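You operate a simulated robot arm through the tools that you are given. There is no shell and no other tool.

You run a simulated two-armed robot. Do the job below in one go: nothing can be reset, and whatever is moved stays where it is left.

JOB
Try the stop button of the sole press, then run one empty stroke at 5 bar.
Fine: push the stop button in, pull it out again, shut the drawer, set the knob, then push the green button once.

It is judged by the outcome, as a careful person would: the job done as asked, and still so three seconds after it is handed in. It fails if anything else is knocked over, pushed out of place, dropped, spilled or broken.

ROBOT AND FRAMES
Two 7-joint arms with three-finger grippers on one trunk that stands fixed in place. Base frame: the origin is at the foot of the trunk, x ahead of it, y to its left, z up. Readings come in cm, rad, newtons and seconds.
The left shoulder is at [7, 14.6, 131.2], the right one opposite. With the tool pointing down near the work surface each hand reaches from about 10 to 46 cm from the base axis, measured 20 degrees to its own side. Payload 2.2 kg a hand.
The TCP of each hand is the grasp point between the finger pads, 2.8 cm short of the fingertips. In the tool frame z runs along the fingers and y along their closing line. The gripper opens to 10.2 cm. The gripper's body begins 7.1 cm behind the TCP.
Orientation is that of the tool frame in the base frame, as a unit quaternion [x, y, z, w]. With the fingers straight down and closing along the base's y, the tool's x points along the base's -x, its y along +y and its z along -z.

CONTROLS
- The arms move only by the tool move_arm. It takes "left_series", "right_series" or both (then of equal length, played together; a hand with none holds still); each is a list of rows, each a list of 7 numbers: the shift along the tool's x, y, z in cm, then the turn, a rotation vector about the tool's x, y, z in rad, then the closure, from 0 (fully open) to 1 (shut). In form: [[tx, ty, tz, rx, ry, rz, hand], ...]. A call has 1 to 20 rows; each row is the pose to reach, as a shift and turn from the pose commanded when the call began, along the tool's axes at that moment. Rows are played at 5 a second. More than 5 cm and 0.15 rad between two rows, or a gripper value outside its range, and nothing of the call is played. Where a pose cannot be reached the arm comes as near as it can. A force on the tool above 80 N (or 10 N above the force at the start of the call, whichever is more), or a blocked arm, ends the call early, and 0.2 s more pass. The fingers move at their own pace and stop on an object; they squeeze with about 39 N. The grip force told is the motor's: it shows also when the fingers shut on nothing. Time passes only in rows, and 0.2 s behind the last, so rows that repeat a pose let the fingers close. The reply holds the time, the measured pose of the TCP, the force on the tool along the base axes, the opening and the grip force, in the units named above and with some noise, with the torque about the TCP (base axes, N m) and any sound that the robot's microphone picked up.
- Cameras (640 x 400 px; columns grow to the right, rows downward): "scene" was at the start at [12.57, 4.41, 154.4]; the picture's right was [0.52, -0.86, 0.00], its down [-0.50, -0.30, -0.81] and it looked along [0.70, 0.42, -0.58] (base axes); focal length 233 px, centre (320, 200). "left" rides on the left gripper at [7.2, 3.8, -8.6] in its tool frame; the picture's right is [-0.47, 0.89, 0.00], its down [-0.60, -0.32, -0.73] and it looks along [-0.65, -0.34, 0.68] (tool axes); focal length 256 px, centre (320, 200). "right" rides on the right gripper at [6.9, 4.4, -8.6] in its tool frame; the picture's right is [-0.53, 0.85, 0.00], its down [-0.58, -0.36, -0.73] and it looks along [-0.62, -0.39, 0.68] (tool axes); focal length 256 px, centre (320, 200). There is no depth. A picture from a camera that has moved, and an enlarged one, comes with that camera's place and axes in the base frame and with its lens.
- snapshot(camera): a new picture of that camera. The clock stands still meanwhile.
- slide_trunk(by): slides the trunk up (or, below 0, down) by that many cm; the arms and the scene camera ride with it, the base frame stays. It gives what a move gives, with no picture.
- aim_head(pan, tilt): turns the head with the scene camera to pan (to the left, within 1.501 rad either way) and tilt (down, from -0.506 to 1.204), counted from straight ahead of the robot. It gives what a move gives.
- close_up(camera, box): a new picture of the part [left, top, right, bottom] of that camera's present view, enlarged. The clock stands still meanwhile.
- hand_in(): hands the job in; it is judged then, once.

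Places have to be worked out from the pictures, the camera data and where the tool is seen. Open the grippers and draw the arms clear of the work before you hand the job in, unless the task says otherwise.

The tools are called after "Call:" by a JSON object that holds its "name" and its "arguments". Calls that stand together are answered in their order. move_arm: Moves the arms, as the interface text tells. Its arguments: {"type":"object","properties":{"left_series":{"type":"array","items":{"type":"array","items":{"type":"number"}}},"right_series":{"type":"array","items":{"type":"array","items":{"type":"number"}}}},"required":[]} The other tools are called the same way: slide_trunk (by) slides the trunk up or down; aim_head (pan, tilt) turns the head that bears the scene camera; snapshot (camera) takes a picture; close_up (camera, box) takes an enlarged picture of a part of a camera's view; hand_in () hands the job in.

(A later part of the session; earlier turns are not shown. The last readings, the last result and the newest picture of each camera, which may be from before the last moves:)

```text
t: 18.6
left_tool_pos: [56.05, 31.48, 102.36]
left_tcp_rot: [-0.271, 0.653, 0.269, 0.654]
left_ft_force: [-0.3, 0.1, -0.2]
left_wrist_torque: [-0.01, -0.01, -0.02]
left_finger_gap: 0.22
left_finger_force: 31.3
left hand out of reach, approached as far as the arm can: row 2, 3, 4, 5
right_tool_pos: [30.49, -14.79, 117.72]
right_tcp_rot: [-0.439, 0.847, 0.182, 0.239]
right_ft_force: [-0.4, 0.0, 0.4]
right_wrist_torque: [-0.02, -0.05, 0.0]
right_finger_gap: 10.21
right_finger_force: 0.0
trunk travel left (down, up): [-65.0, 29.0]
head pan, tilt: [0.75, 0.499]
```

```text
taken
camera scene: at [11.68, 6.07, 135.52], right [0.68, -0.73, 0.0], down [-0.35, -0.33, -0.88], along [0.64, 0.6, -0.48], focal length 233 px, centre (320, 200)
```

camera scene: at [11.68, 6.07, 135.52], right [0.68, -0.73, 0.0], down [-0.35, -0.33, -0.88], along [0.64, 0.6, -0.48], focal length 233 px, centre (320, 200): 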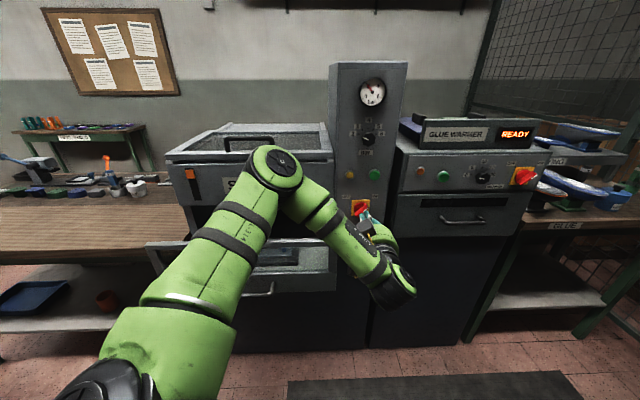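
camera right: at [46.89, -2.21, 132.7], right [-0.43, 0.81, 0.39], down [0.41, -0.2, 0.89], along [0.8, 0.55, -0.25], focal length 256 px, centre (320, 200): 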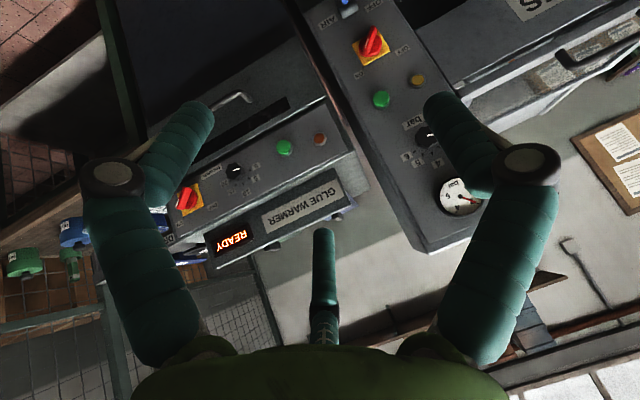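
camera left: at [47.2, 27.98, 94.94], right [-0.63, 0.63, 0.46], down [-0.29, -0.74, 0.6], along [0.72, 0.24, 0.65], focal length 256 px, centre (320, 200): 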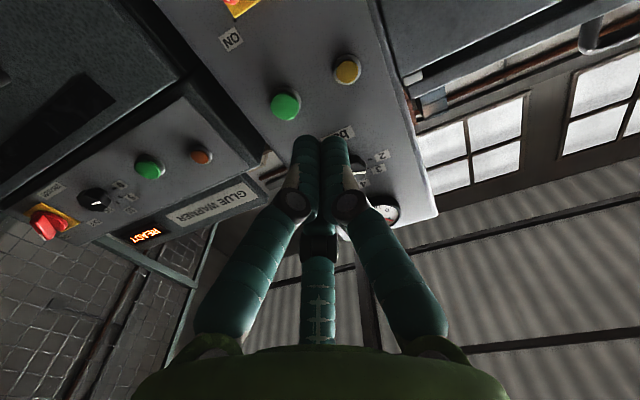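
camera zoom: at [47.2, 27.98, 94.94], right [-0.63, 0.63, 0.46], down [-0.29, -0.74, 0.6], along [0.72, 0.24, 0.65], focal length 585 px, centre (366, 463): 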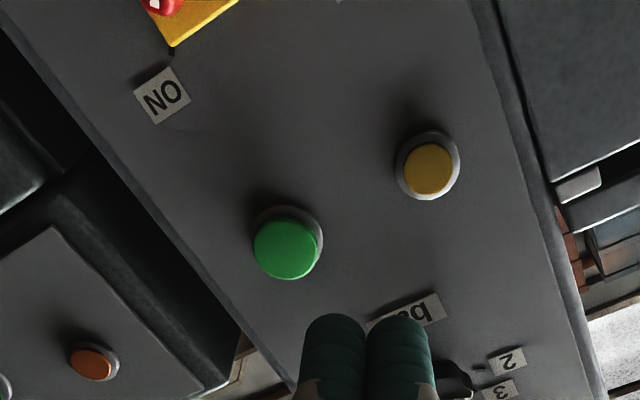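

The amber cap sits flush in its ring (a lamp lens), while green protrudes as a real button. I raise the hand a bit, lower the trunk further and view the red switch, lever and the orange tab from closer and lower.

Call:
{"name": "move_arm", "arguments": {"left_series": [[-2.5, 0, -1.5, 0, 0, 0, 1], [-5, 0, -3, 0, 0, 0, 1], [-7.5, 0, -4.5, 0, 0, 0, 1], [-7.5, 0, -4.5, 0, 0, 0, 1]]}}

Call:
{"name": "slide_trunk", "arguments": {"by": -18}}

Call:
{"name": "snapshot", "arguments": {"camera": "left"}}

Call:
{"name": "snapshot", "arguments": {"camera": "scene"}}

```text
t: 19.6
left_tool_pos: [53.73, 28.76, 110.23]
left_tcp_rot: [-0.271, 0.655, 0.269, 0.653]
left_ft_force: [-0.4, 0.0, -0.1]
left_wrist_torque: [0.0, 0.0, 0.03]
left_finger_gap: 0.2
left_finger_force: 31.6
left hand out of reach, approached as far as the arm can: row 2, 3, 4
right_tool_pos: [30.5, -14.82, 117.84]
right_tcp_rot: [-0.439, 0.847, 0.182, 0.238]
right_ft_force: [0.5, 0.4, -0.6]
right_wrist_torque: [0.01, 0.02, -0.03]
right_finger_gap: 10.21
right_finger_force: 0.0
trunk travel left (down, up): [-65.0, 29.0]
head pan, tilt: [0.75, 0.499]
```

```text
t: 21.6
left_tool_pos: [53.55, 28.61, 92.4]
left_tcp_rot: [-0.271, 0.654, 0.269, 0.653]
left_ft_force: [0.1, 0.2, 1.0]
left_wrist_torque: [-0.01, -0.01, 0.01]
left_finger_gap: 0.21
left_finger_force: 31.7
right_tool_pos: [30.56, -14.86, 99.7]
right_tcp_rot: [-0.439, 0.846, 0.184, 0.239]
right_ft_force: [0.1, 0.4, 0.2]
right_wrist_torque: [0.0, -0.02, -0.02]
right_finger_gap: 10.2
right_finger_force: 0.2
trunk travel left (down, up): [-47.0, 47.0]
head pan, tilt: [0.75, 0.499]
```

```text
taken
camera left: at [44.81, 25.24, 84.9], right [-0.62, 0.63, 0.46], down [-0.29, -0.74, 0.61], along [0.72, 0.24, 0.65], focal length 256 px, centre (320, 200)
```

left: 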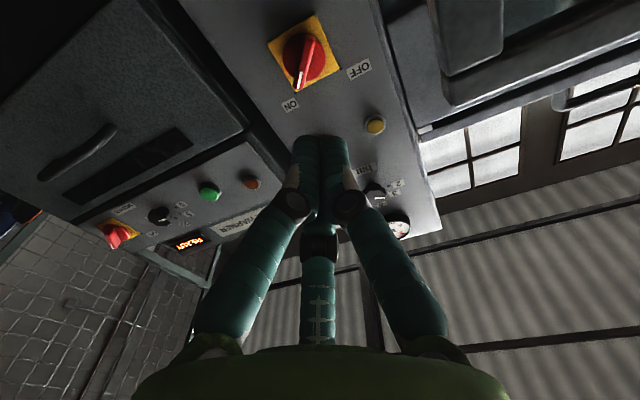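

```text
taken
camera scene: at [11.71, 6.09, 117.52], right [0.68, -0.73, 0.0], down [-0.35, -0.33, -0.88], along [0.64, 0.6, -0.48], focal length 233 px, centre (320, 200)
```

scene: 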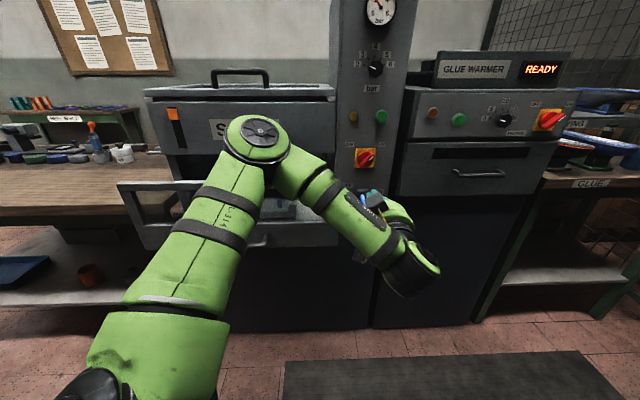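

The white end of the red handle points at ON, so that is indeed the main switch. I zoom on the orange tab, the drawer and under-hood areas from this height.

Call:
{"name": "close_up", "arguments": {"camera": "scene", "box": [110, 60, 350, 260]}}

Call:
{"name": "close_up", "arguments": {"camera": "left", "box": [360, 0, 640, 170]}}

Call:
{"name": "close_up", "arguments": {"camera": "left", "box": [200, 0, 420, 140]}}

Call:
{"name": "close_up", "arguments": {"camera": "scene", "box": [330, 0, 420, 180]}}

```text
2.00 times, centred on (230, 160) of scene
camera zoom: at [11.71, 6.09, 117.52], right [0.68, -0.73, 0.0], down [-0.35, -0.33, -0.88], along [0.64, 0.6, -0.48], focal length 466 px, centre (500, 280)
```

zoom: 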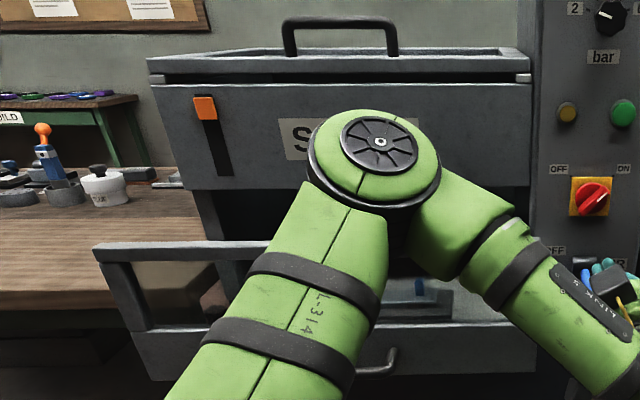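

```text
2.29 times, centred on (500, 85) of left
camera zoom: at [44.81, 25.24, 84.9], right [-0.62, 0.63, 0.46], down [-0.29, -0.74, 0.61], along [0.72, 0.24, 0.65], focal length 585 px, centre (-91, 463)
```

zoom: 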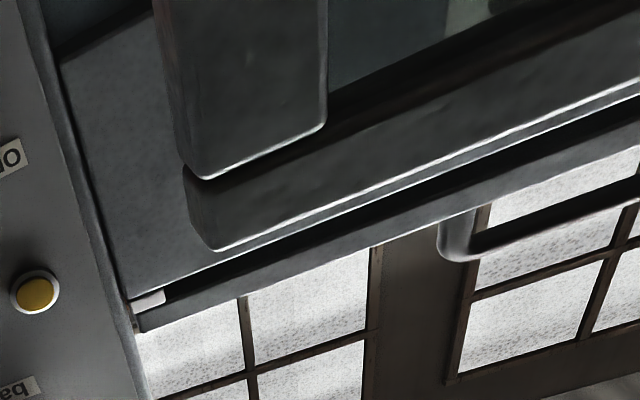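

```text
2.86 times, centred on (310, 70) of left
camera zoom: at [44.81, 25.24, 84.9], right [-0.62, 0.63, 0.46], down [-0.29, -0.74, 0.61], along [0.72, 0.24, 0.65], focal length 731 px, centre (349, 571)
```

zoom: 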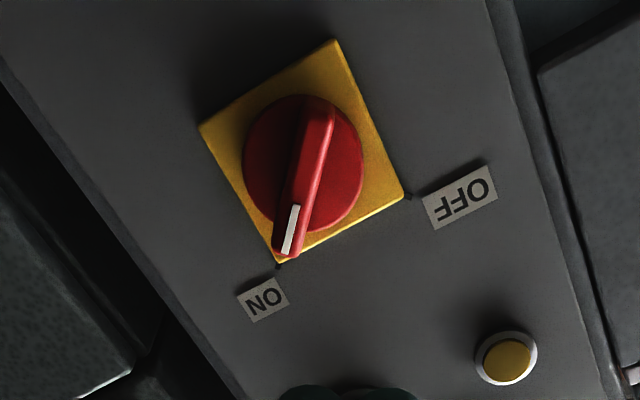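

```text
2.22 times, centred on (375, 90) of scene
camera zoom: at [11.71, 6.09, 117.52], right [0.68, -0.73, 0.0], down [-0.35, -0.33, -0.88], along [0.64, 0.6, -0.48], focal length 518 px, centre (198, 444)
```

zoom: 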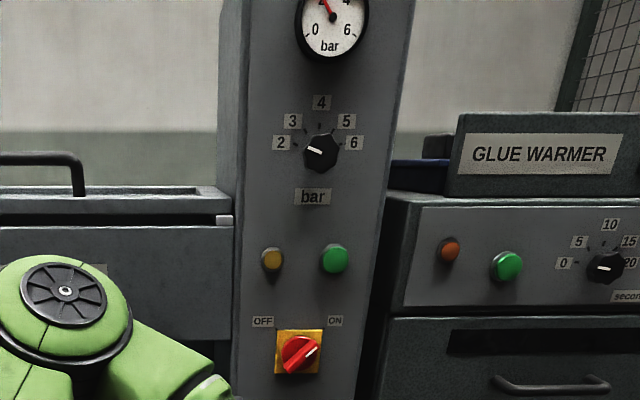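

The press face is now fully seen and has no mushroom, so the stop may be mounted elsewhere. I survey the rest of the room with the head.

Call:
{"name": "aim_head", "arguments": {"pan": 1.4, "tilt": 0.5}}

Call:
{"name": "snapshot", "arguments": {"camera": "scene"}}

Call:
{"name": "aim_head", "arguments": {"pan": 0.0, "tilt": 0.4}}

Call:
{"name": "snapshot", "arguments": {"camera": "scene"}}

Call:
{"name": "aim_head", "arguments": {"pan": -1.0, "tilt": 0.5}}

Call:
{"name": "snapshot", "arguments": {"camera": "scene"}}

```text
t: 22.7
left_tool_pos: [53.58, 28.77, 92.22]
left_tcp_rot: [-0.271, 0.654, 0.269, 0.653]
left_ft_force: [-0.3, 0.0, 0.6]
left_wrist_torque: [0.0, 0.0, 0.01]
left_finger_gap: 0.2
left_finger_force: 31.2
right_tool_pos: [30.52, -14.91, 99.74]
right_tcp_rot: [-0.44, 0.846, 0.182, 0.239]
right_ft_force: [0.7, -0.8, 0.1]
right_wrist_torque: [0.0, -0.02, 0.02]
right_finger_gap: 10.21
right_finger_force: 0.0
trunk travel left (down, up): [-47.0, 47.0]
head pan, tilt: [1.4, 0.499]
```

```text
taken
camera scene: at [6.63, 8.84, 117.52], right [0.99, -0.17, 0.0], down [-0.08, -0.47, -0.88], along [0.15, 0.86, -0.48], focal length 233 px, centre (320, 200)
```

scene: 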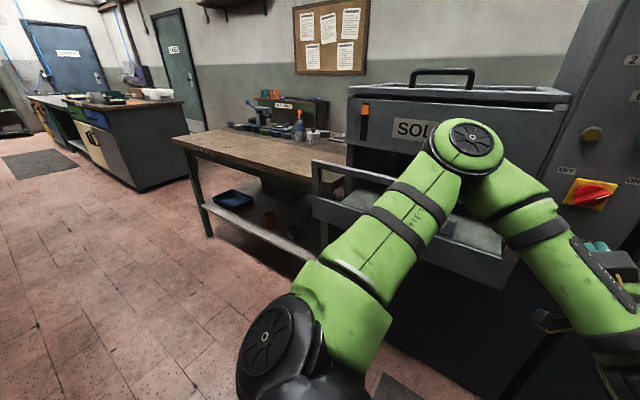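

```text
t: 24.2
left_tool_pos: [53.66, 28.82, 92.27]
left_tcp_rot: [-0.27, 0.655, 0.268, 0.653]
left_ft_force: [0.6, 0.3, 0.0]
left_wrist_torque: [-0.02, 0.0, -0.01]
left_finger_gap: 0.22
left_finger_force: 31.5
right_tool_pos: [30.5, -14.8, 99.77]
right_tcp_rot: [-0.439, 0.846, 0.183, 0.239]
right_ft_force: [-0.2, 0.3, 0.1]
right_wrist_torque: [0.0, 0.0, 0.02]
right_finger_gap: 10.18
right_finger_force: 0.1
trunk travel left (down, up): [-47.0, 47.0]
head pan, tilt: [0.0, 0.4]
```

```text
taken
camera scene: at [14.33, -0.11, 118.43], right [0.0, -1.0, 0.0], down [-0.39, 0.0, -0.92], along [0.92, 0.0, -0.39], focal length 233 px, centre (320, 200)
```

scene: 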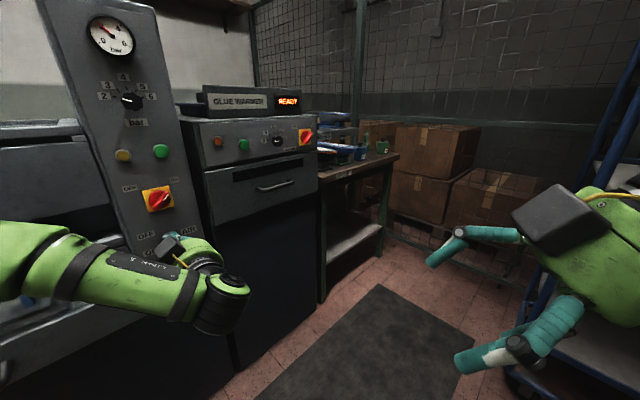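

```text
t: 25.5
left_tool_pos: [53.68, 28.75, 92.37]
left_tcp_rot: [-0.271, 0.654, 0.269, 0.653]
left_ft_force: [0.5, 0.5, 0.1]
left_wrist_torque: [-0.01, 0.02, -0.03]
left_finger_gap: 0.21
left_finger_force: 31.4
right_tool_pos: [30.5, -14.87, 99.71]
right_tcp_rot: [-0.439, 0.847, 0.183, 0.239]
right_ft_force: [0.4, 0.7, 0.4]
right_wrist_torque: [-0.02, 0.0, 0.02]
right_finger_gap: 10.19
right_finger_force: 0.1
trunk travel left (down, up): [-47.0, 47.0]
head pan, tilt: [-1.0, 0.499]
```

```text
taken
camera scene: at [9.99, -7.77, 117.52], right [-0.84, -0.54, 0.0], down [-0.26, 0.4, -0.88], along [0.47, -0.74, -0.48], focal length 233 px, centre (320, 200)
```

scene: 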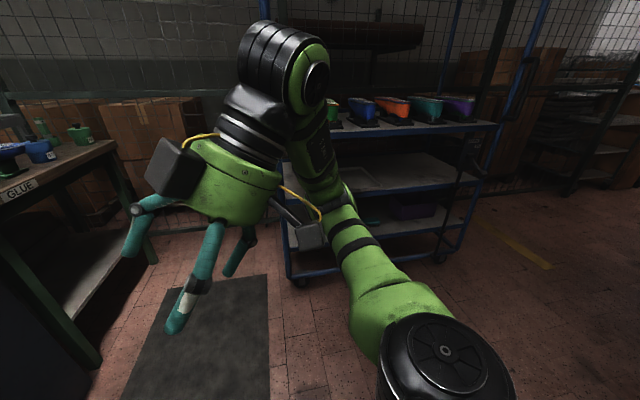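

No separate stop station in the room. There is an unidentified grey bracket at the left end of the press by the bench, so I look there and into the press bay from this height.

Call:
{"name": "aim_head", "arguments": {"pan": 1.0, "tilt": 0.35}}

Call:
{"name": "snapshot", "arguments": {"camera": "scene"}}

Call:
{"name": "close_up", "arguments": {"camera": "scene", "box": [80, 80, 330, 240]}}

```text
t: 27.4
left_tool_pos: [53.63, 28.65, 92.22]
left_tcp_rot: [-0.271, 0.655, 0.268, 0.653]
left_ft_force: [-0.7, -0.1, -0.6]
left_wrist_torque: [-0.01, -0.03, -0.02]
left_finger_gap: 0.22
left_finger_force: 31.3
right_tool_pos: [30.55, -14.76, 99.84]
right_tcp_rot: [-0.439, 0.847, 0.183, 0.238]
right_ft_force: [0.4, -0.9, 0.4]
right_wrist_torque: [-0.02, -0.01, 0.03]
right_finger_gap: 10.2
right_finger_force: 0.0
trunk travel left (down, up): [-47.0, 47.0]
head pan, tilt: [1.0, 0.351]
```

```text
taken
camera scene: at [10.11, 7.71, 118.88], right [0.84, -0.54, 0.0], down [-0.19, -0.29, -0.94], along [0.51, 0.79, -0.34], focal length 233 px, centre (320, 200)
```

scene: 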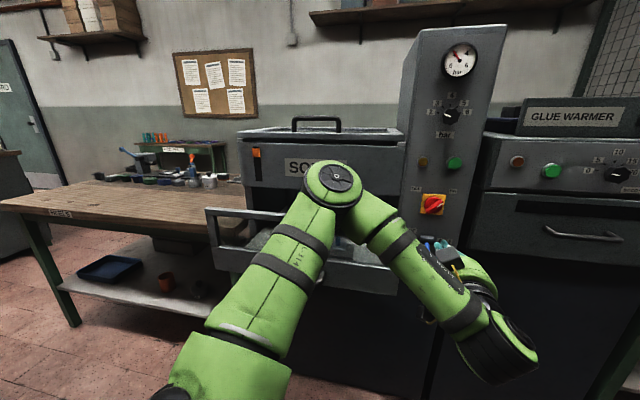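

```text
2.50 times, centred on (205, 160) of scene
camera zoom: at [10.11, 7.71, 118.88], right [0.84, -0.54, 0.0], down [-0.19, -0.29, -0.94], along [0.51, 0.79, -0.34], focal length 583 px, centre (608, 300)
```

zoom: 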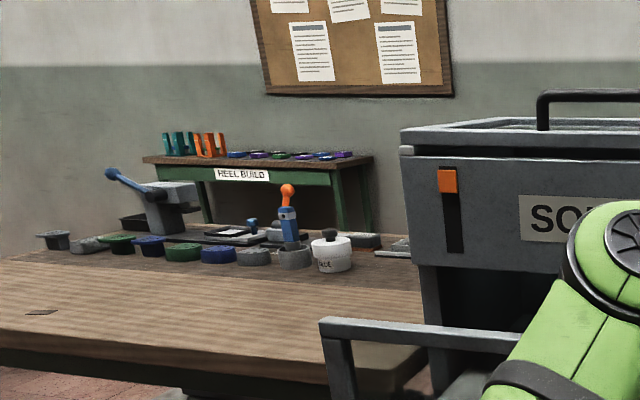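

Still no other candidate, so the amber cap on the panel needs a really close look. I raise the trunk 12 cm and move the left hand in to about 10 cm from the panel to inspect it, also checking reach.

Call:
{"name": "slide_trunk", "arguments": {"by": 13}}

Call:
{"name": "move_arm", "arguments": {"left_series": [[0, -1, 3, 0, 0, 0, 1], [0, -2, 6, 0, 0, 0, 1], [0, -3, 9, 0, 0, 0, 1], [0, -4, 11, 0, 0, 0, 1], [0, -4, 11, 0, 0, 0, 1]]}}

Call:
{"name": "snapshot", "arguments": {"camera": "left"}}

Call:
{"name": "close_up", "arguments": {"camera": "left", "box": [250, 0, 470, 140]}}

Call:
{"name": "close_up", "arguments": {"camera": "scene", "box": [380, 130, 500, 230]}}

```text
t: 29.0
left_tool_pos: [53.68, 28.65, 105.18]
left_tcp_rot: [-0.271, 0.654, 0.269, 0.653]
left_ft_force: [-0.7, -0.5, -0.3]
left_wrist_torque: [0.02, -0.02, 0.04]
left_finger_gap: 0.19
left_finger_force: 31.9
right_tool_pos: [30.55, -14.81, 112.75]
right_tcp_rot: [-0.439, 0.847, 0.182, 0.239]
right_ft_force: [0.3, -1.0, -0.4]
right_wrist_torque: [-0.03, 0.02, -0.01]
right_finger_gap: 10.2
right_finger_force: 0.0
trunk travel left (down, up): [-60.0, 34.0]
head pan, tilt: [1.0, 0.351]
```

```text
t: 30.2
left_tool_pos: [64.24, 33.64, 105.18]
left_tcp_rot: [-0.271, 0.655, 0.268, 0.653]
left_ft_force: [0.4, 0.3, 0.1]
left_wrist_torque: [0.0, 0.02, 0.01]
left_finger_gap: 0.22
left_finger_force: 31.7
right_tool_pos: [30.5, -14.66, 112.81]
right_tcp_rot: [-0.439, 0.847, 0.183, 0.238]
right_ft_force: [-0.2, -0.1, 0.3]
right_wrist_torque: [0.0, -0.01, 0.0]
right_finger_gap: 10.2
right_finger_force: 0.1
trunk travel left (down, up): [-60.0, 34.0]
head pan, tilt: [1.0, 0.351]
```

```text
taken
camera left: at [55.33, 30.14, 97.88], right [-0.62, 0.63, 0.46], down [-0.3, -0.74, 0.61], along [0.72, 0.24, 0.65], focal length 256 px, centre (320, 200)
```

left: 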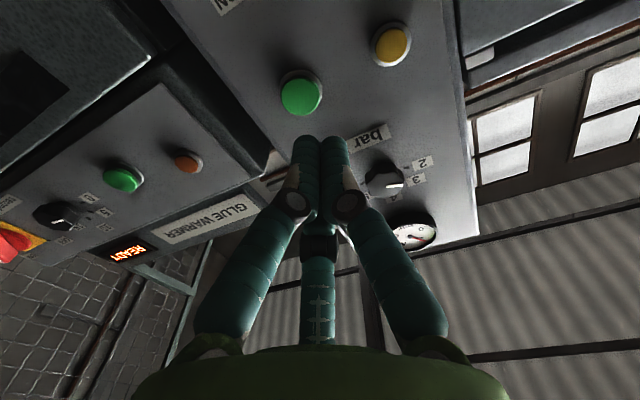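

```text
2.86 times, centred on (360, 70) of left
camera zoom: at [55.33, 30.14, 97.88], right [-0.62, 0.63, 0.46], down [-0.3, -0.74, 0.61], along [0.72, 0.24, 0.65], focal length 731 px, centre (206, 571)
```

zoom: 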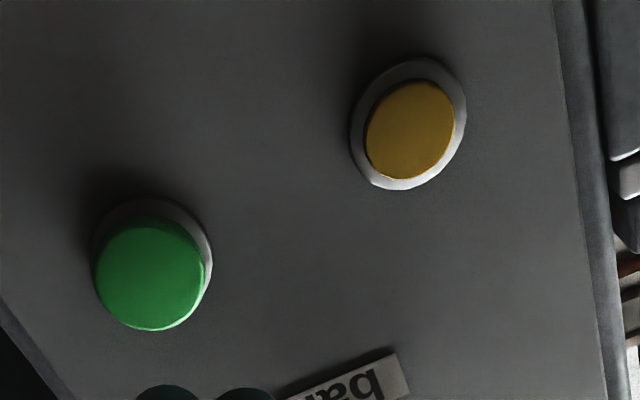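

```text
4.00 times, centred on (440, 180) of scene
camera zoom: at [10.06, 7.71, 131.89], right [0.84, -0.54, 0.0], down [-0.19, -0.29, -0.94], along [0.51, 0.79, -0.34], focal length 933 px, centre (-160, 280)
```

zoom: 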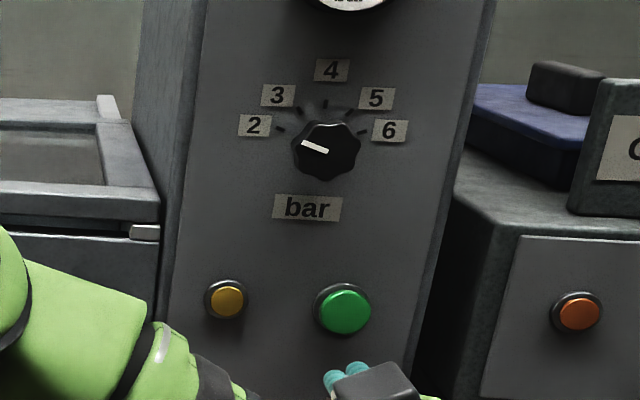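

The amber is clearly a flat lamp lens; green is a proper push cap. The stop must be in a spot still hidden, so I back the hand off and lower the trunk to inspect below the drawer and under the hood.

Call:
{"name": "move_arm", "arguments": {"left_series": [[0, 0, -3.5, 0, 0, 0, 1], [0, 0, -7, 0, 0, 0, 1], [0, 0, -10.5, 0, 0, 0, 1], [0, 0, -14, 0, 0, 0, 1], [0, 0, -17, 0, 0, 0, 1]]}}

Call:
{"name": "slide_trunk", "arguments": {"by": -38}}

Call:
{"name": "aim_head", "arguments": {"pan": 0.85, "tilt": 0.2}}

Call:
{"name": "snapshot", "arguments": {"camera": "scene"}}

Call:
{"name": "snapshot", "arguments": {"camera": "left"}}

```text
t: 31.4
left_tool_pos: [57.29, 26.79, 105.19]
left_tcp_rot: [-0.269, 0.656, 0.266, 0.653]
left_ft_force: [-0.2, 0.5, 0.9]
left_wrist_torque: [0.02, 0.01, 0.0]
left_finger_gap: 0.21
left_finger_force: 31.0
left hand out of reach, approached as far as the arm can: row 3, 4, 5
right_tool_pos: [30.56, -14.77, 112.79]
right_tcp_rot: [-0.44, 0.846, 0.184, 0.239]
right_ft_force: [-0.3, 0.1, -0.8]
right_wrist_torque: [0.0, 0.02, 0.01]
right_finger_gap: 10.18
right_finger_force: 0.1
trunk travel left (down, up): [-60.0, 34.0]
head pan, tilt: [1.0, 0.351]
```

```text
t: 35.0
left_tool_pos: [57.4, 26.86, 67.11]
left_tcp_rot: [-0.27, 0.655, 0.268, 0.653]
left_ft_force: [0.3, 0.5, -0.6]
left_wrist_torque: [-0.03, -0.02, -0.01]
left_finger_gap: 0.25
left_finger_force: 31.1
right_tool_pos: [30.45, -14.85, 74.77]
right_tcp_rot: [-0.439, 0.846, 0.182, 0.239]
right_ft_force: [0.6, 0.2, 0.8]
right_wrist_torque: [-0.01, 0.03, -0.03]
right_finger_gap: 10.21
right_finger_force: 0.1
trunk travel left (down, up): [-22.0, 72.0]
head pan, tilt: [1.0, 0.351]
```

```text
t: 35.8
left_tool_pos: [57.47, 26.81, 67.28]
left_tcp_rot: [-0.271, 0.655, 0.268, 0.653]
left_ft_force: [0.3, 0.0, -0.4]
left_wrist_torque: [0.0, 0.01, -0.02]
left_finger_gap: 0.2
left_finger_force: 31.7
right_tool_pos: [30.46, -14.77, 74.8]
right_tcp_rot: [-0.439, 0.847, 0.183, 0.239]
right_ft_force: [0.7, 0.4, 0.2]
right_wrist_torque: [-0.01, 0.02, -0.03]
right_finger_gap: 10.19
right_finger_force: 0.0
trunk travel left (down, up): [-22.0, 72.0]
head pan, tilt: [0.85, 0.201]
```

```text
taken
camera scene: at [11.22, 6.88, 95.28], right [0.75, -0.66, 0.0], down [-0.13, -0.15, -0.98], along [0.65, 0.74, -0.2], focal length 233 px, centre (320, 200)
```

scene: 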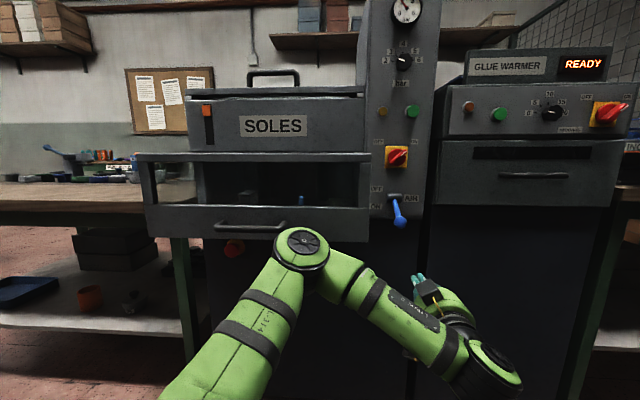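

```text
taken
camera left: at [48.53, 23.42, 59.93], right [-0.62, 0.63, 0.46], down [-0.3, -0.74, 0.61], along [0.73, 0.24, 0.65], focal length 256 px, centre (320, 200)
```

left: 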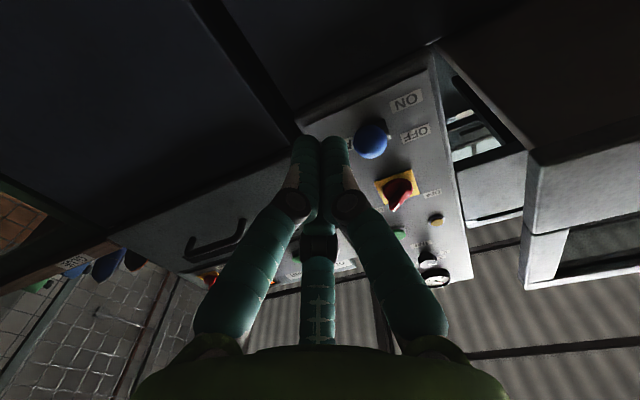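

Found something: just under the drawer, left of its handle at (234,248), a round red-orange object appears on the cabinet front. I zoom on it.

Call:
{"name": "close_up", "arguments": {"camera": "scene", "box": [180, 210, 310, 290]}}

Call:
{"name": "slide_trunk", "arguments": {"by": -15}}

Call:
{"name": "snapshot", "arguments": {"camera": "scene"}}

Call:
{"name": "close_up", "arguments": {"camera": "scene", "box": [130, 120, 330, 280]}}

```text
4.92 times, centred on (245, 250) of scene
camera zoom: at [11.22, 6.88, 95.28], right [0.75, -0.66, 0.0], down [-0.13, -0.15, -0.98], along [0.65, 0.74, -0.2], focal length 1148 px, centre (689, -46)
```

zoom: 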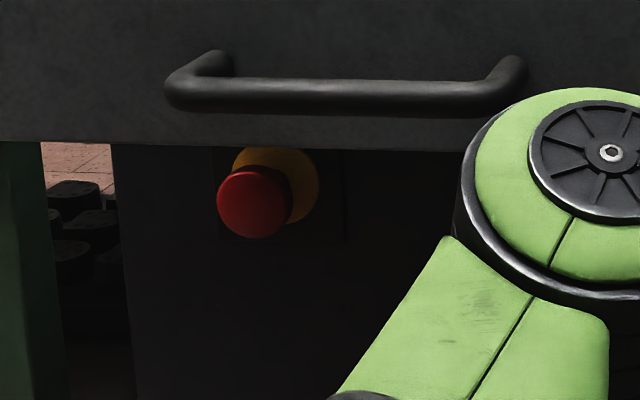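

```text
t: 37.5
left_tool_pos: [57.45, 26.91, 52.31]
left_tcp_rot: [-0.27, 0.656, 0.266, 0.653]
left_ft_force: [0.3, 0.1, -0.6]
left_wrist_torque: [0.01, -0.03, 0.05]
left_finger_gap: 0.22
left_finger_force: 31.2
right_tool_pos: [30.51, -14.81, 59.82]
right_tcp_rot: [-0.439, 0.846, 0.183, 0.239]
right_ft_force: [-0.6, 0.2, 1.2]
right_wrist_torque: [0.0, 0.0, 0.02]
right_finger_gap: 10.19
right_finger_force: 0.2
trunk travel left (down, up): [-7.0, 87.0]
head pan, tilt: [0.85, 0.201]
```

```text
taken
camera scene: at [11.21, 6.88, 80.29], right [0.75, -0.66, 0.0], down [-0.13, -0.15, -0.98], along [0.65, 0.74, -0.2], focal length 233 px, centre (320, 200)
```

scene: 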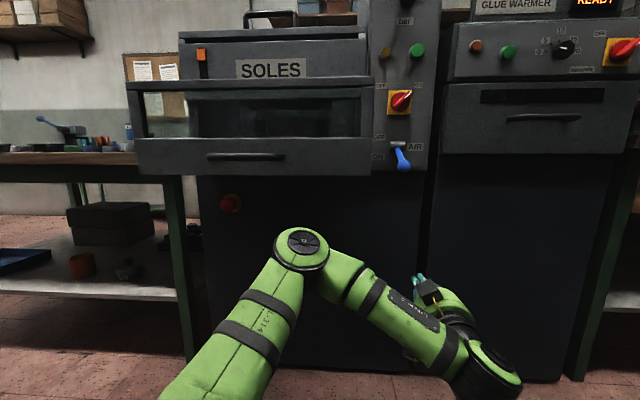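

```text
2.50 times, centred on (230, 200) of scene
camera zoom: at [11.21, 6.88, 80.29], right [0.75, -0.66, 0.0], down [-0.13, -0.15, -0.98], along [0.65, 0.74, -0.2], focal length 583 px, centre (545, 200)
```

zoom: 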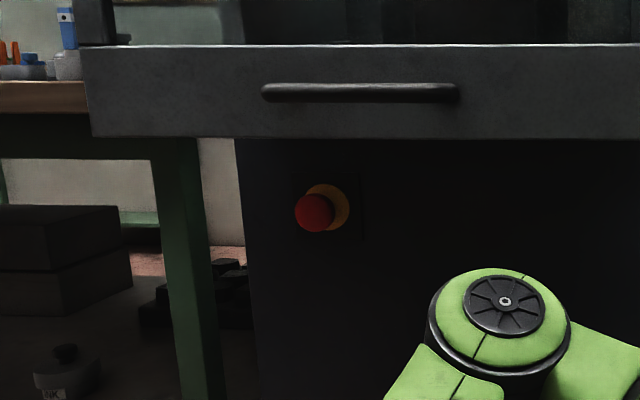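

That is the stop: a red mushroom on a yellow disc on the cabinet front, under the open drawer at about n≈81, r≈-30, z≈64 (base ≈[36,79,64]). I slide the left hand across at low height, in front of and below the drawer, toward it.

Call:
{"name": "move_arm", "arguments": {"left_series": [[-0.6, 4.0, -0.3, 0, 0, 0, 1], [-1.2, 8.0, -0.6, 0, 0, 0, 1], [-1.8, 12.0, -0.9, 0, 0, 0, 1], [-2.4, 16.0, -1.2, 0, 0, 0, 1], [-3.0, 20.0, -1.5, 0, 0, 0, 1], [-3.6, 24.0, -1.8, 0, 0, 0, 1], [-4.2, 28.0, -2.1, 0, 0, 0, 1], [-4.8, 32.0, -2.4, 0, 0, 0, 1], [-5.4, 36.0, -2.7, 0, 0, 0, 1], [-6.0, 40.0, -3.0, 0, 0, 0, 1], [-6.6, 44.0, -3.3, 0, 0, 0, 1], [-7.2, 48.0, -3.6, 0, 0, 0, 1], [-7.7, 51.5, -3.6, 0, 0, 0, 1], [-7.7, 51.5, -3.6, 0, 0, 0, 1]]}}

Call:
{"name": "snapshot", "arguments": {"camera": "left"}}

Call:
{"name": "snapshot", "arguments": {"camera": "scene"}}

```text
t: 40.5
left_tool_pos: [18.43, 60.86, 59.9]
left_tcp_rot: [-0.27, 0.655, 0.268, 0.653]
left_ft_force: [-0.3, -0.2, -0.6]
left_wrist_torque: [-0.03, 0.01, 0.03]
left_finger_gap: 0.21
left_finger_force: 31.3
left hand out of reach, approached as far as the arm can: row 5, 6, 7, 8, 9, 10, 11
right_tool_pos: [30.56, -14.8, 59.75]
right_tcp_rot: [-0.439, 0.846, 0.183, 0.239]
right_ft_force: [0.6, -0.5, 0.0]
right_wrist_torque: [0.0, 0.04, -0.01]
right_finger_gap: 10.21
right_finger_force: 0.1
trunk travel left (down, up): [-7.0, 87.0]
head pan, tilt: [0.85, 0.201]
```

```text
taken
camera left: at [9.56, 57.48, 52.62], right [-0.62, 0.63, 0.46], down [-0.3, -0.74, 0.61], along [0.73, 0.24, 0.65], focal length 256 px, centre (320, 200)
```

left: 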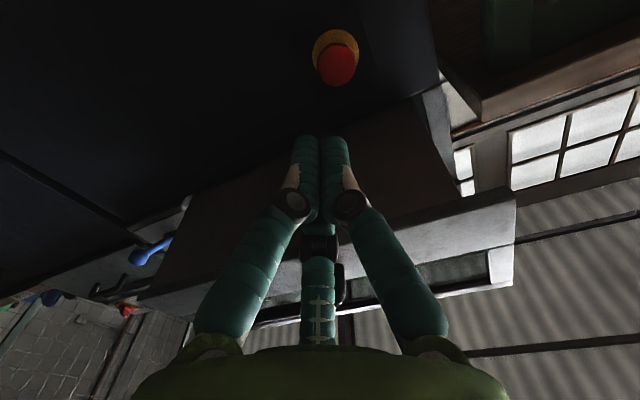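

```text
taken
camera scene: at [11.22, 6.88, 80.29], right [0.75, -0.66, 0.0], down [-0.13, -0.15, -0.98], along [0.65, 0.74, -0.2], focal length 233 px, centre (320, 200)
```

scene: 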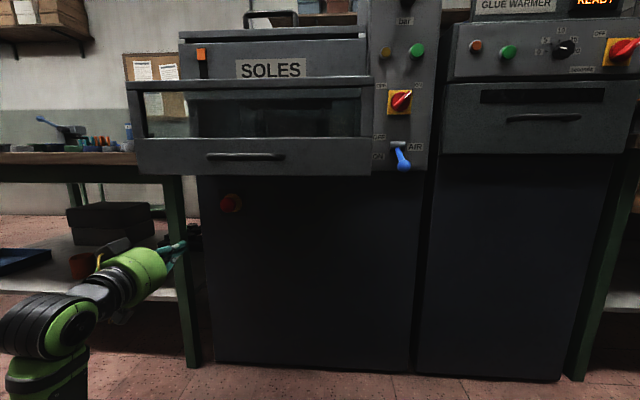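

The mushroom head triangulates consistently to [36.3, 78.9, 64.3], i.e. 25.4 cm ahead, 4.5 cm up and 0.2 cm left of the TCP. I rise to its height and go forward 15 cm under the drawer, then look again.

Call:
{"name": "move_arm", "arguments": {"left_series": [[-2.0, 0.1, 0, 0, 0, 0, 1], [-4.4, 0.25, 1, 0, 0, 0, 1], [-4.4, 0.25, 5, 0, 0, 0, 1], [-4.4, 0.25, 9, 0, 0, 0, 1], [-4.4, 0.25, 12, 0, 0, 0, 1], [-4.4, 0.25, 15, 0, 0, 0, 1], [-4.4, 0.25, 15, 0, 0, 0, 1]]}}

Call:
{"name": "snapshot", "arguments": {"camera": "left"}}

Call:
{"name": "snapshot", "arguments": {"camera": "scene"}}

```text
t: 42.1
left_tool_pos: [28.9, 71.99, 64.22]
left_tcp_rot: [-0.27, 0.655, 0.268, 0.653]
left_ft_force: [-0.2, 1.2, 0.1]
left_wrist_torque: [-0.01, -0.01, 0.02]
left_finger_gap: 0.21
left_finger_force: 31.3
right_tool_pos: [30.53, -14.76, 59.8]
right_tcp_rot: [-0.439, 0.846, 0.183, 0.239]
right_ft_force: [0.9, 0.2, 0.0]
right_wrist_torque: [-0.02, 0.02, -0.01]
right_finger_gap: 10.18
right_finger_force: 0.1
trunk travel left (down, up): [-7.0, 87.0]
head pan, tilt: [0.85, 0.201]
```

```text
taken
camera left: at [20.08, 68.47, 56.87], right [-0.62, 0.63, 0.46], down [-0.3, -0.74, 0.61], along [0.73, 0.24, 0.65], focal length 256 px, centre (320, 200)
```

left: 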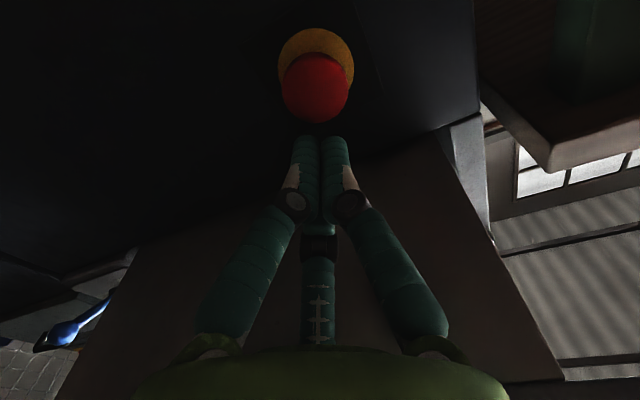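

```text
taken
camera scene: at [11.22, 6.88, 80.28], right [0.75, -0.66, 0.0], down [-0.13, -0.15, -0.98], along [0.65, 0.74, -0.2], focal length 233 px, centre (320, 200)
```

scene: 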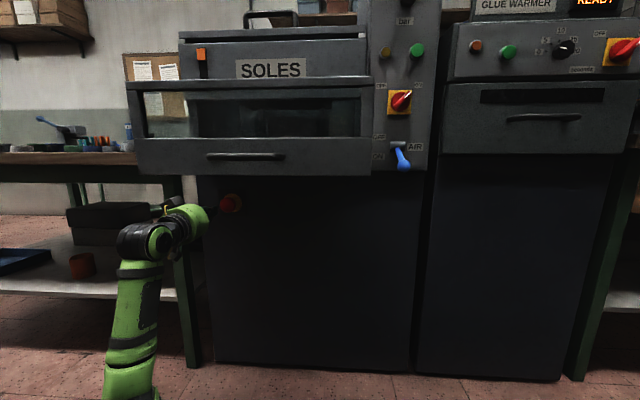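

The fingertips are lined up with the mushroom, about 6 cm short of its face. I advance slowly, pushing in small steps and watching the force.

Call:
{"name": "move_arm", "arguments": {"left_series": [[0, -0.2, 2.5, 0, 0, 0, 1], [0, -0.2, 4.5, 0, 0, 0, 1], [0, -0.2, 5.5, 0, 0, 0, 1], [0, -0.2, 6.0, 0, 0, 0, 1], [0, -0.2, 6.4, 0, 0, 0, 1], [0, -0.2, 6.8, 0, 0, 0, 1], [0, -0.2, 7.1, 0, 0, 0, 1], [0, -0.2, 7.1, 0, 0, 0, 1]]}}

Call:
{"name": "close_up", "arguments": {"camera": "left", "box": [240, 40, 400, 160]}}

```text
t: 43.9
left_tool_pos: [34.43, 76.61, 64.26]
left_tcp_rot: [-0.271, 0.655, 0.268, 0.653]
left_ft_force: [-0.4, 0.8, -0.7]
left_wrist_torque: [0.01, -0.04, 0.01]
left_finger_gap: 0.22
left_finger_force: 30.8
right_tool_pos: [30.42, -14.75, 59.72]
right_tcp_rot: [-0.439, 0.847, 0.182, 0.239]
right_ft_force: [-0.4, 0.1, -0.9]
right_wrist_torque: [0.0, 0.01, -0.04]
right_finger_gap: 10.2
right_finger_force: 0.1
trunk travel left (down, up): [-7.0, 87.0]
head pan, tilt: [0.85, 0.201]
heard: click
```

```text
3.33 times, centred on (320, 100) of left
camera zoom: at [25.52, 73.18, 56.84], right [-0.62, 0.63, 0.46], down [-0.3, -0.74, 0.61], along [0.73, 0.24, 0.65], focal length 853 px, centre (320, 533)
```

zoom: 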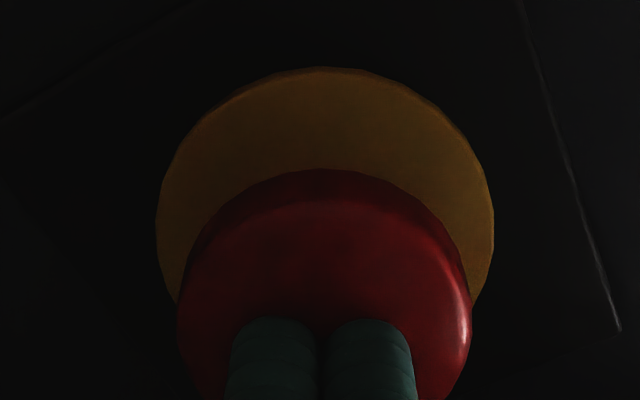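

A click was heard and the force is back near zero, so the button latched in. I back off 6 cm, open the fingers and look.

Call:
{"name": "move_arm", "arguments": {"left_series": [[0, 0, -2, 0, 0, 0, 1], [0, 0, -4, 0, 0, 0, 1], [0, 0, -6, 0, 0, 0, 0.4], [0, 0, -6, 0, 0, 0, 0.2], [0, 0, -6, 0, 0, 0, 0.2]]}}

Call:
{"name": "snapshot", "arguments": {"camera": "left"}}

Call:
{"name": "close_up", "arguments": {"camera": "left", "box": [200, 0, 440, 180]}}

Call:
{"name": "close_up", "arguments": {"camera": "scene", "box": [100, 150, 300, 310]}}

```text
t: 45.1
left_tool_pos: [30.21, 72.65, 64.19]
left_tcp_rot: [-0.27, 0.656, 0.267, 0.653]
left_ft_force: [-0.1, 0.3, 0.1]
left_wrist_torque: [0.03, 0.04, 0.0]
left_finger_gap: 8.16
left_finger_force: 0.1
right_tool_pos: [30.58, -14.78, 59.79]
right_tcp_rot: [-0.44, 0.846, 0.182, 0.239]
right_ft_force: [1.1, 0.5, 1.2]
right_wrist_torque: [0.0, 0.01, 0.01]
right_finger_gap: 10.18
right_finger_force: 0.0
trunk travel left (down, up): [-7.0, 87.0]
head pan, tilt: [0.85, 0.201]
```

```text
taken
camera left: at [21.26, 69.18, 56.87], right [-0.62, 0.63, 0.46], down [-0.3, -0.74, 0.61], along [0.73, 0.24, 0.65], focal length 256 px, centre (320, 200)
```

left: 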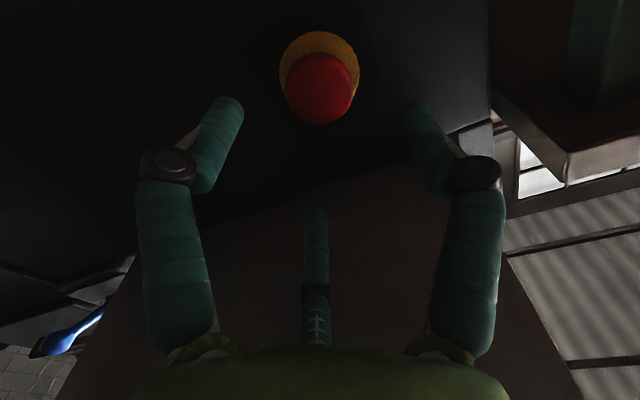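

```text
2.22 times, centred on (320, 90) of left
camera zoom: at [21.26, 69.18, 56.87], right [-0.62, 0.63, 0.46], down [-0.3, -0.74, 0.61], along [0.73, 0.24, 0.65], focal length 569 px, centre (320, 444)
```

zoom: 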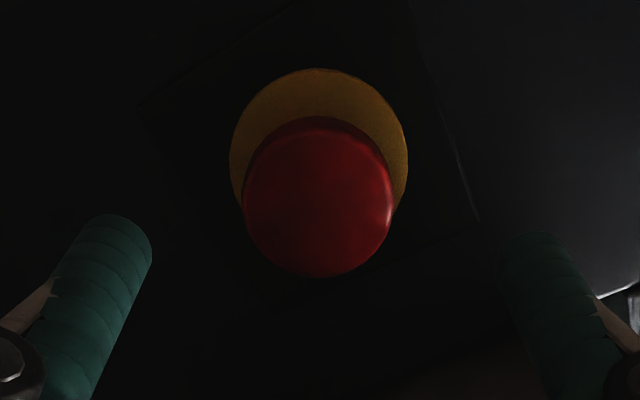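

```text
2.50 times, centred on (200, 230) of scene
camera zoom: at [11.22, 6.88, 80.29], right [0.75, -0.66, 0.0], down [-0.13, -0.15, -0.98], along [0.65, 0.74, -0.2], focal length 583 px, centre (620, 125)
```

zoom: 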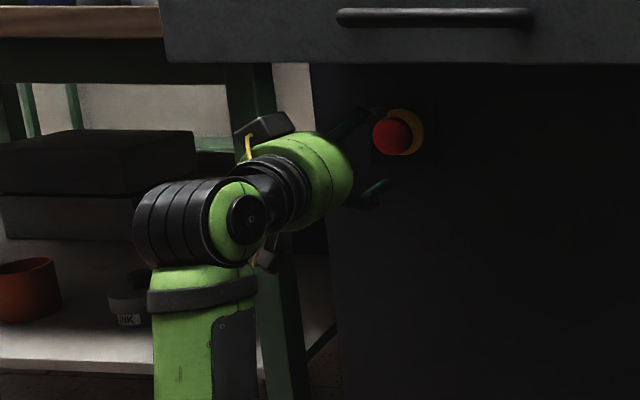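

The head is about 4.6 cm wide, centred on the tool axis with fingers 8.2 cm apart. I advance 7 cm so the fingertips straddle the head just short of the yellow disc, then close on it.

Call:
{"name": "move_arm", "arguments": {"left_series": [[0, 0, 2, 0, 0, 0, 0.2], [0, 0, 4, 0, 0, 0, 0.2], [0, 0, 5.5, 0, 0, 0, 0.2], [0, 0, 6.3, 0, 0, 0, 0.2], [0, 0, 6.9, 0, 0, 0, 0.2], [0, 0, 6.9, 0, 0, 0, 0.2]]}}

Call:
{"name": "snapshot", "arguments": {"camera": "left"}}

Call:
{"name": "close_up", "arguments": {"camera": "left", "box": [200, 40, 440, 220]}}

```text
t: 46.5
left_tool_pos: [35.1, 77.43, 64.19]
left_tcp_rot: [-0.269, 0.655, 0.267, 0.653]
left_ft_force: [-0.2, -0.4, -0.4]
left_wrist_torque: [0.01, 0.0, 0.0]
left_finger_gap: 8.14
left_finger_force: 0.1
right_tool_pos: [30.64, -14.87, 59.62]
right_tcp_rot: [-0.439, 0.847, 0.182, 0.239]
right_ft_force: [-0.4, 0.3, -0.9]
right_wrist_torque: [-0.02, 0.04, -0.03]
right_finger_gap: 10.22
right_finger_force: 0.1
trunk travel left (down, up): [-7.0, 87.0]
head pan, tilt: [0.85, 0.201]
```

```text
taken
camera left: at [26.13, 73.96, 56.89], right [-0.62, 0.63, 0.46], down [-0.3, -0.74, 0.61], along [0.73, 0.24, 0.65], focal length 256 px, centre (320, 200)
```

left: 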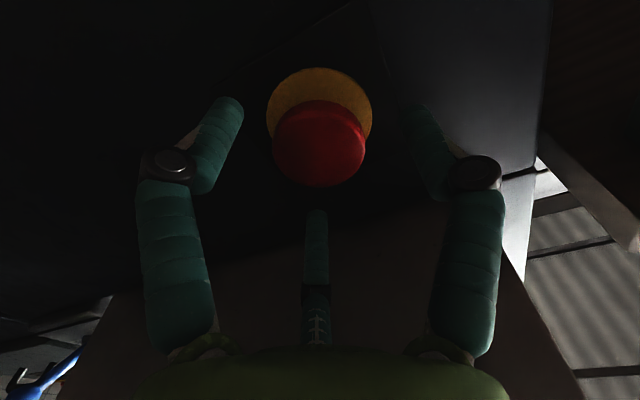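

```text
2.22 times, centred on (320, 130) of left
camera zoom: at [26.13, 73.96, 56.89], right [-0.62, 0.63, 0.46], down [-0.3, -0.74, 0.61], along [0.73, 0.24, 0.65], focal length 569 px, centre (320, 356)
```

zoom: 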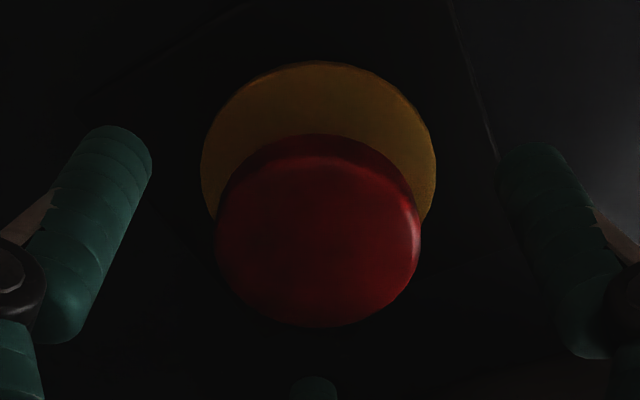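

The head rim sits roughly 2 cm ahead of the TCP and the yellow disc 4 cm, so there is room to go 0.9 cm deeper for a better hold. I advance that and close on the head.

Call:
{"name": "move_arm", "arguments": {"left_series": [[0, 0, 0.5, 0, 0, 0, 0.2], [0, 0, 0.9, 0, 0, 0, 0.2], [0, 0, 0.9, 0, 0, 0, 0.5], [0, 0, 0.9, 0, 0, 0, 0.8], [0, 0, 0.9, 0, 0, 0, 1], [0, 0, 0.9, 0, 0, 0, 1], [0, 0, 0.9, 0, 0, 0, 1]]}}

Call:
{"name": "close_up", "arguments": {"camera": "left", "box": [200, 40, 440, 220]}}

```text
t: 48.1
left_tool_pos: [35.51, 77.99, 64.04]
left_tcp_rot: [-0.27, 0.655, 0.267, 0.653]
left_ft_force: [-8.1, -0.2, -6.3]
left_wrist_torque: [-0.65, -0.07, 0.43]
left_finger_gap: 4.68
left_finger_force: 45.3
right_tool_pos: [30.5, -14.69, 59.8]
right_tcp_rot: [-0.439, 0.847, 0.182, 0.239]
right_ft_force: [-0.8, -0.5, -0.4]
right_wrist_torque: [0.01, -0.01, -0.04]
right_finger_gap: 10.18
right_finger_force: 0.0
trunk travel left (down, up): [-7.0, 87.0]
head pan, tilt: [0.85, 0.201]
```

```text
2.22 times, centred on (320, 130) of left
camera zoom: at [26.68, 74.53, 56.68], right [-0.62, 0.63, 0.46], down [-0.3, -0.74, 0.61], along [0.72, 0.24, 0.64], focal length 569 px, centre (320, 356)
```

zoom: 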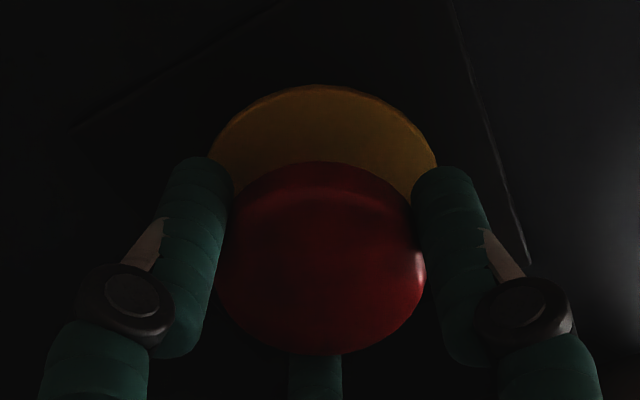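

The fingers hold the head with a 4.7 cm gap and firm grip. I pull straight back in small steps until it clicks out.

Call:
{"name": "move_arm", "arguments": {"left_series": [[0, 0, -0.3, 0, 0, 0, 1], [0, 0, -0.6, 0, 0, 0, 1], [0, 0, -0.9, 0, 0, 0, 1], [0, 0, -1.2, 0, 0, 0, 1], [0, 0, -1.4, 0, 0, 0, 1]]}}

Call:
{"name": "close_up", "arguments": {"camera": "left", "box": [200, 40, 440, 220]}}

```text
t: 49.3
left_tool_pos: [34.67, 77.09, 63.91]
left_tcp_rot: [-0.27, 0.655, 0.268, 0.653]
left_ft_force: [14.9, 35.5, 9.3]
left_wrist_torque: [-0.09, -0.4, 0.19]
left_finger_gap: 4.66
left_finger_force: 45.5
right_tool_pos: [30.64, -14.63, 59.78]
right_tcp_rot: [-0.439, 0.847, 0.181, 0.238]
right_ft_force: [0.2, -0.4, -0.5]
right_wrist_torque: [-0.01, 0.0, 0.02]
right_finger_gap: 10.22
right_finger_force: 0.0
trunk travel left (down, up): [-7.0, 87.0]
head pan, tilt: [0.85, 0.201]
heard: click
```

```text
2.22 times, centred on (320, 130) of left
camera zoom: at [25.76, 73.62, 56.67], right [-0.62, 0.63, 0.46], down [-0.3, -0.74, 0.61], along [0.73, 0.24, 0.64], focal length 569 px, centre (320, 356)
```

zoom: 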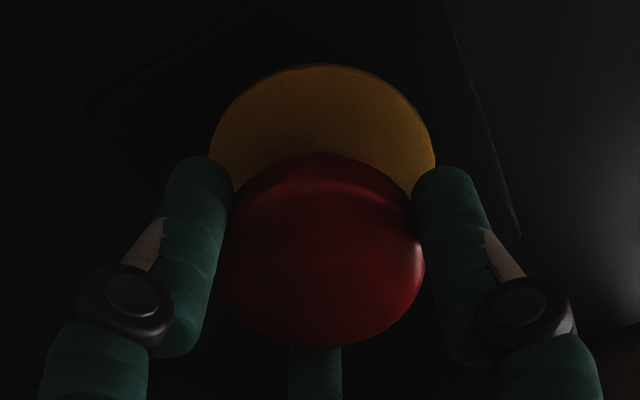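

A second click: the button came out with the hand. I open the fingers in place and then withdraw straight back to check it.

Call:
{"name": "move_arm", "arguments": {"left_series": [[0, 0, 0, 0, 0, 0, 0.6], [0, 0, 0, 0, 0, 0, 0.2], [0, 0, 0, 0, 0, 0, 0.15], [0, 0, -2.5, 0, 0, 0, 0.15], [0, 0, -6, 0, 0, 0, 0.15], [0, 0, -10, 0, 0, 0, 0.15], [0, 0, -10, 0, 0, 0, 0.15]]}}

Call:
{"name": "close_up", "arguments": {"camera": "left", "box": [200, 0, 440, 180]}}

Call:
{"name": "close_up", "arguments": {"camera": "scene", "box": [100, 150, 300, 310]}}

```text
t: 50.9
left_tool_pos: [27.43, 69.78, 64.19]
left_tcp_rot: [-0.27, 0.655, 0.268, 0.653]
left_ft_force: [-0.2, 0.4, -0.4]
left_wrist_torque: [0.03, 0.01, -0.01]
left_finger_gap: 8.7
left_finger_force: 0.0
right_tool_pos: [30.52, -14.86, 59.78]
right_tcp_rot: [-0.44, 0.846, 0.183, 0.239]
right_ft_force: [0.2, 0.5, 1.1]
right_wrist_torque: [-0.01, -0.01, 0.01]
right_finger_gap: 10.19
right_finger_force: 0.1
trunk travel left (down, up): [-7.0, 87.0]
head pan, tilt: [0.85, 0.201]
```

```text
2.22 times, centred on (320, 90) of left
camera zoom: at [18.56, 66.33, 56.9], right [-0.62, 0.63, 0.46], down [-0.3, -0.74, 0.61], along [0.73, 0.24, 0.64], focal length 569 px, centre (320, 444)
```

zoom: 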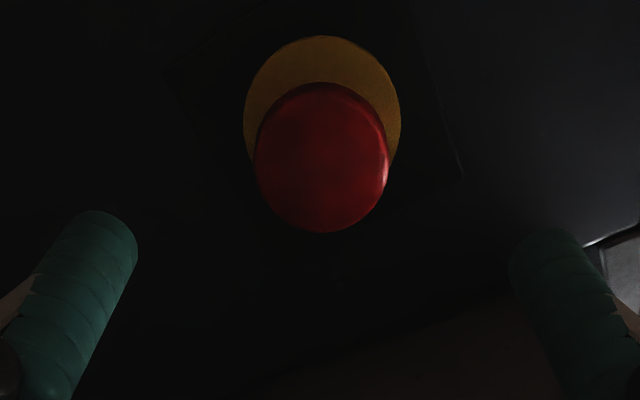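

```text
2.50 times, centred on (200, 230) of scene
camera zoom: at [11.22, 6.87, 80.29], right [0.75, -0.66, 0.0], down [-0.13, -0.15, -0.98], along [0.65, 0.74, -0.2], focal length 583 px, centre (620, 125)
```

zoom: 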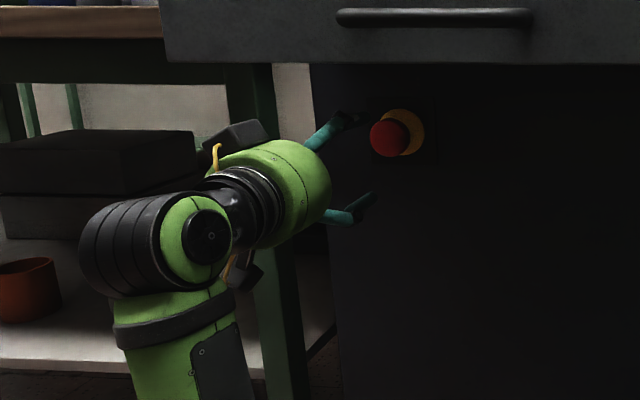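

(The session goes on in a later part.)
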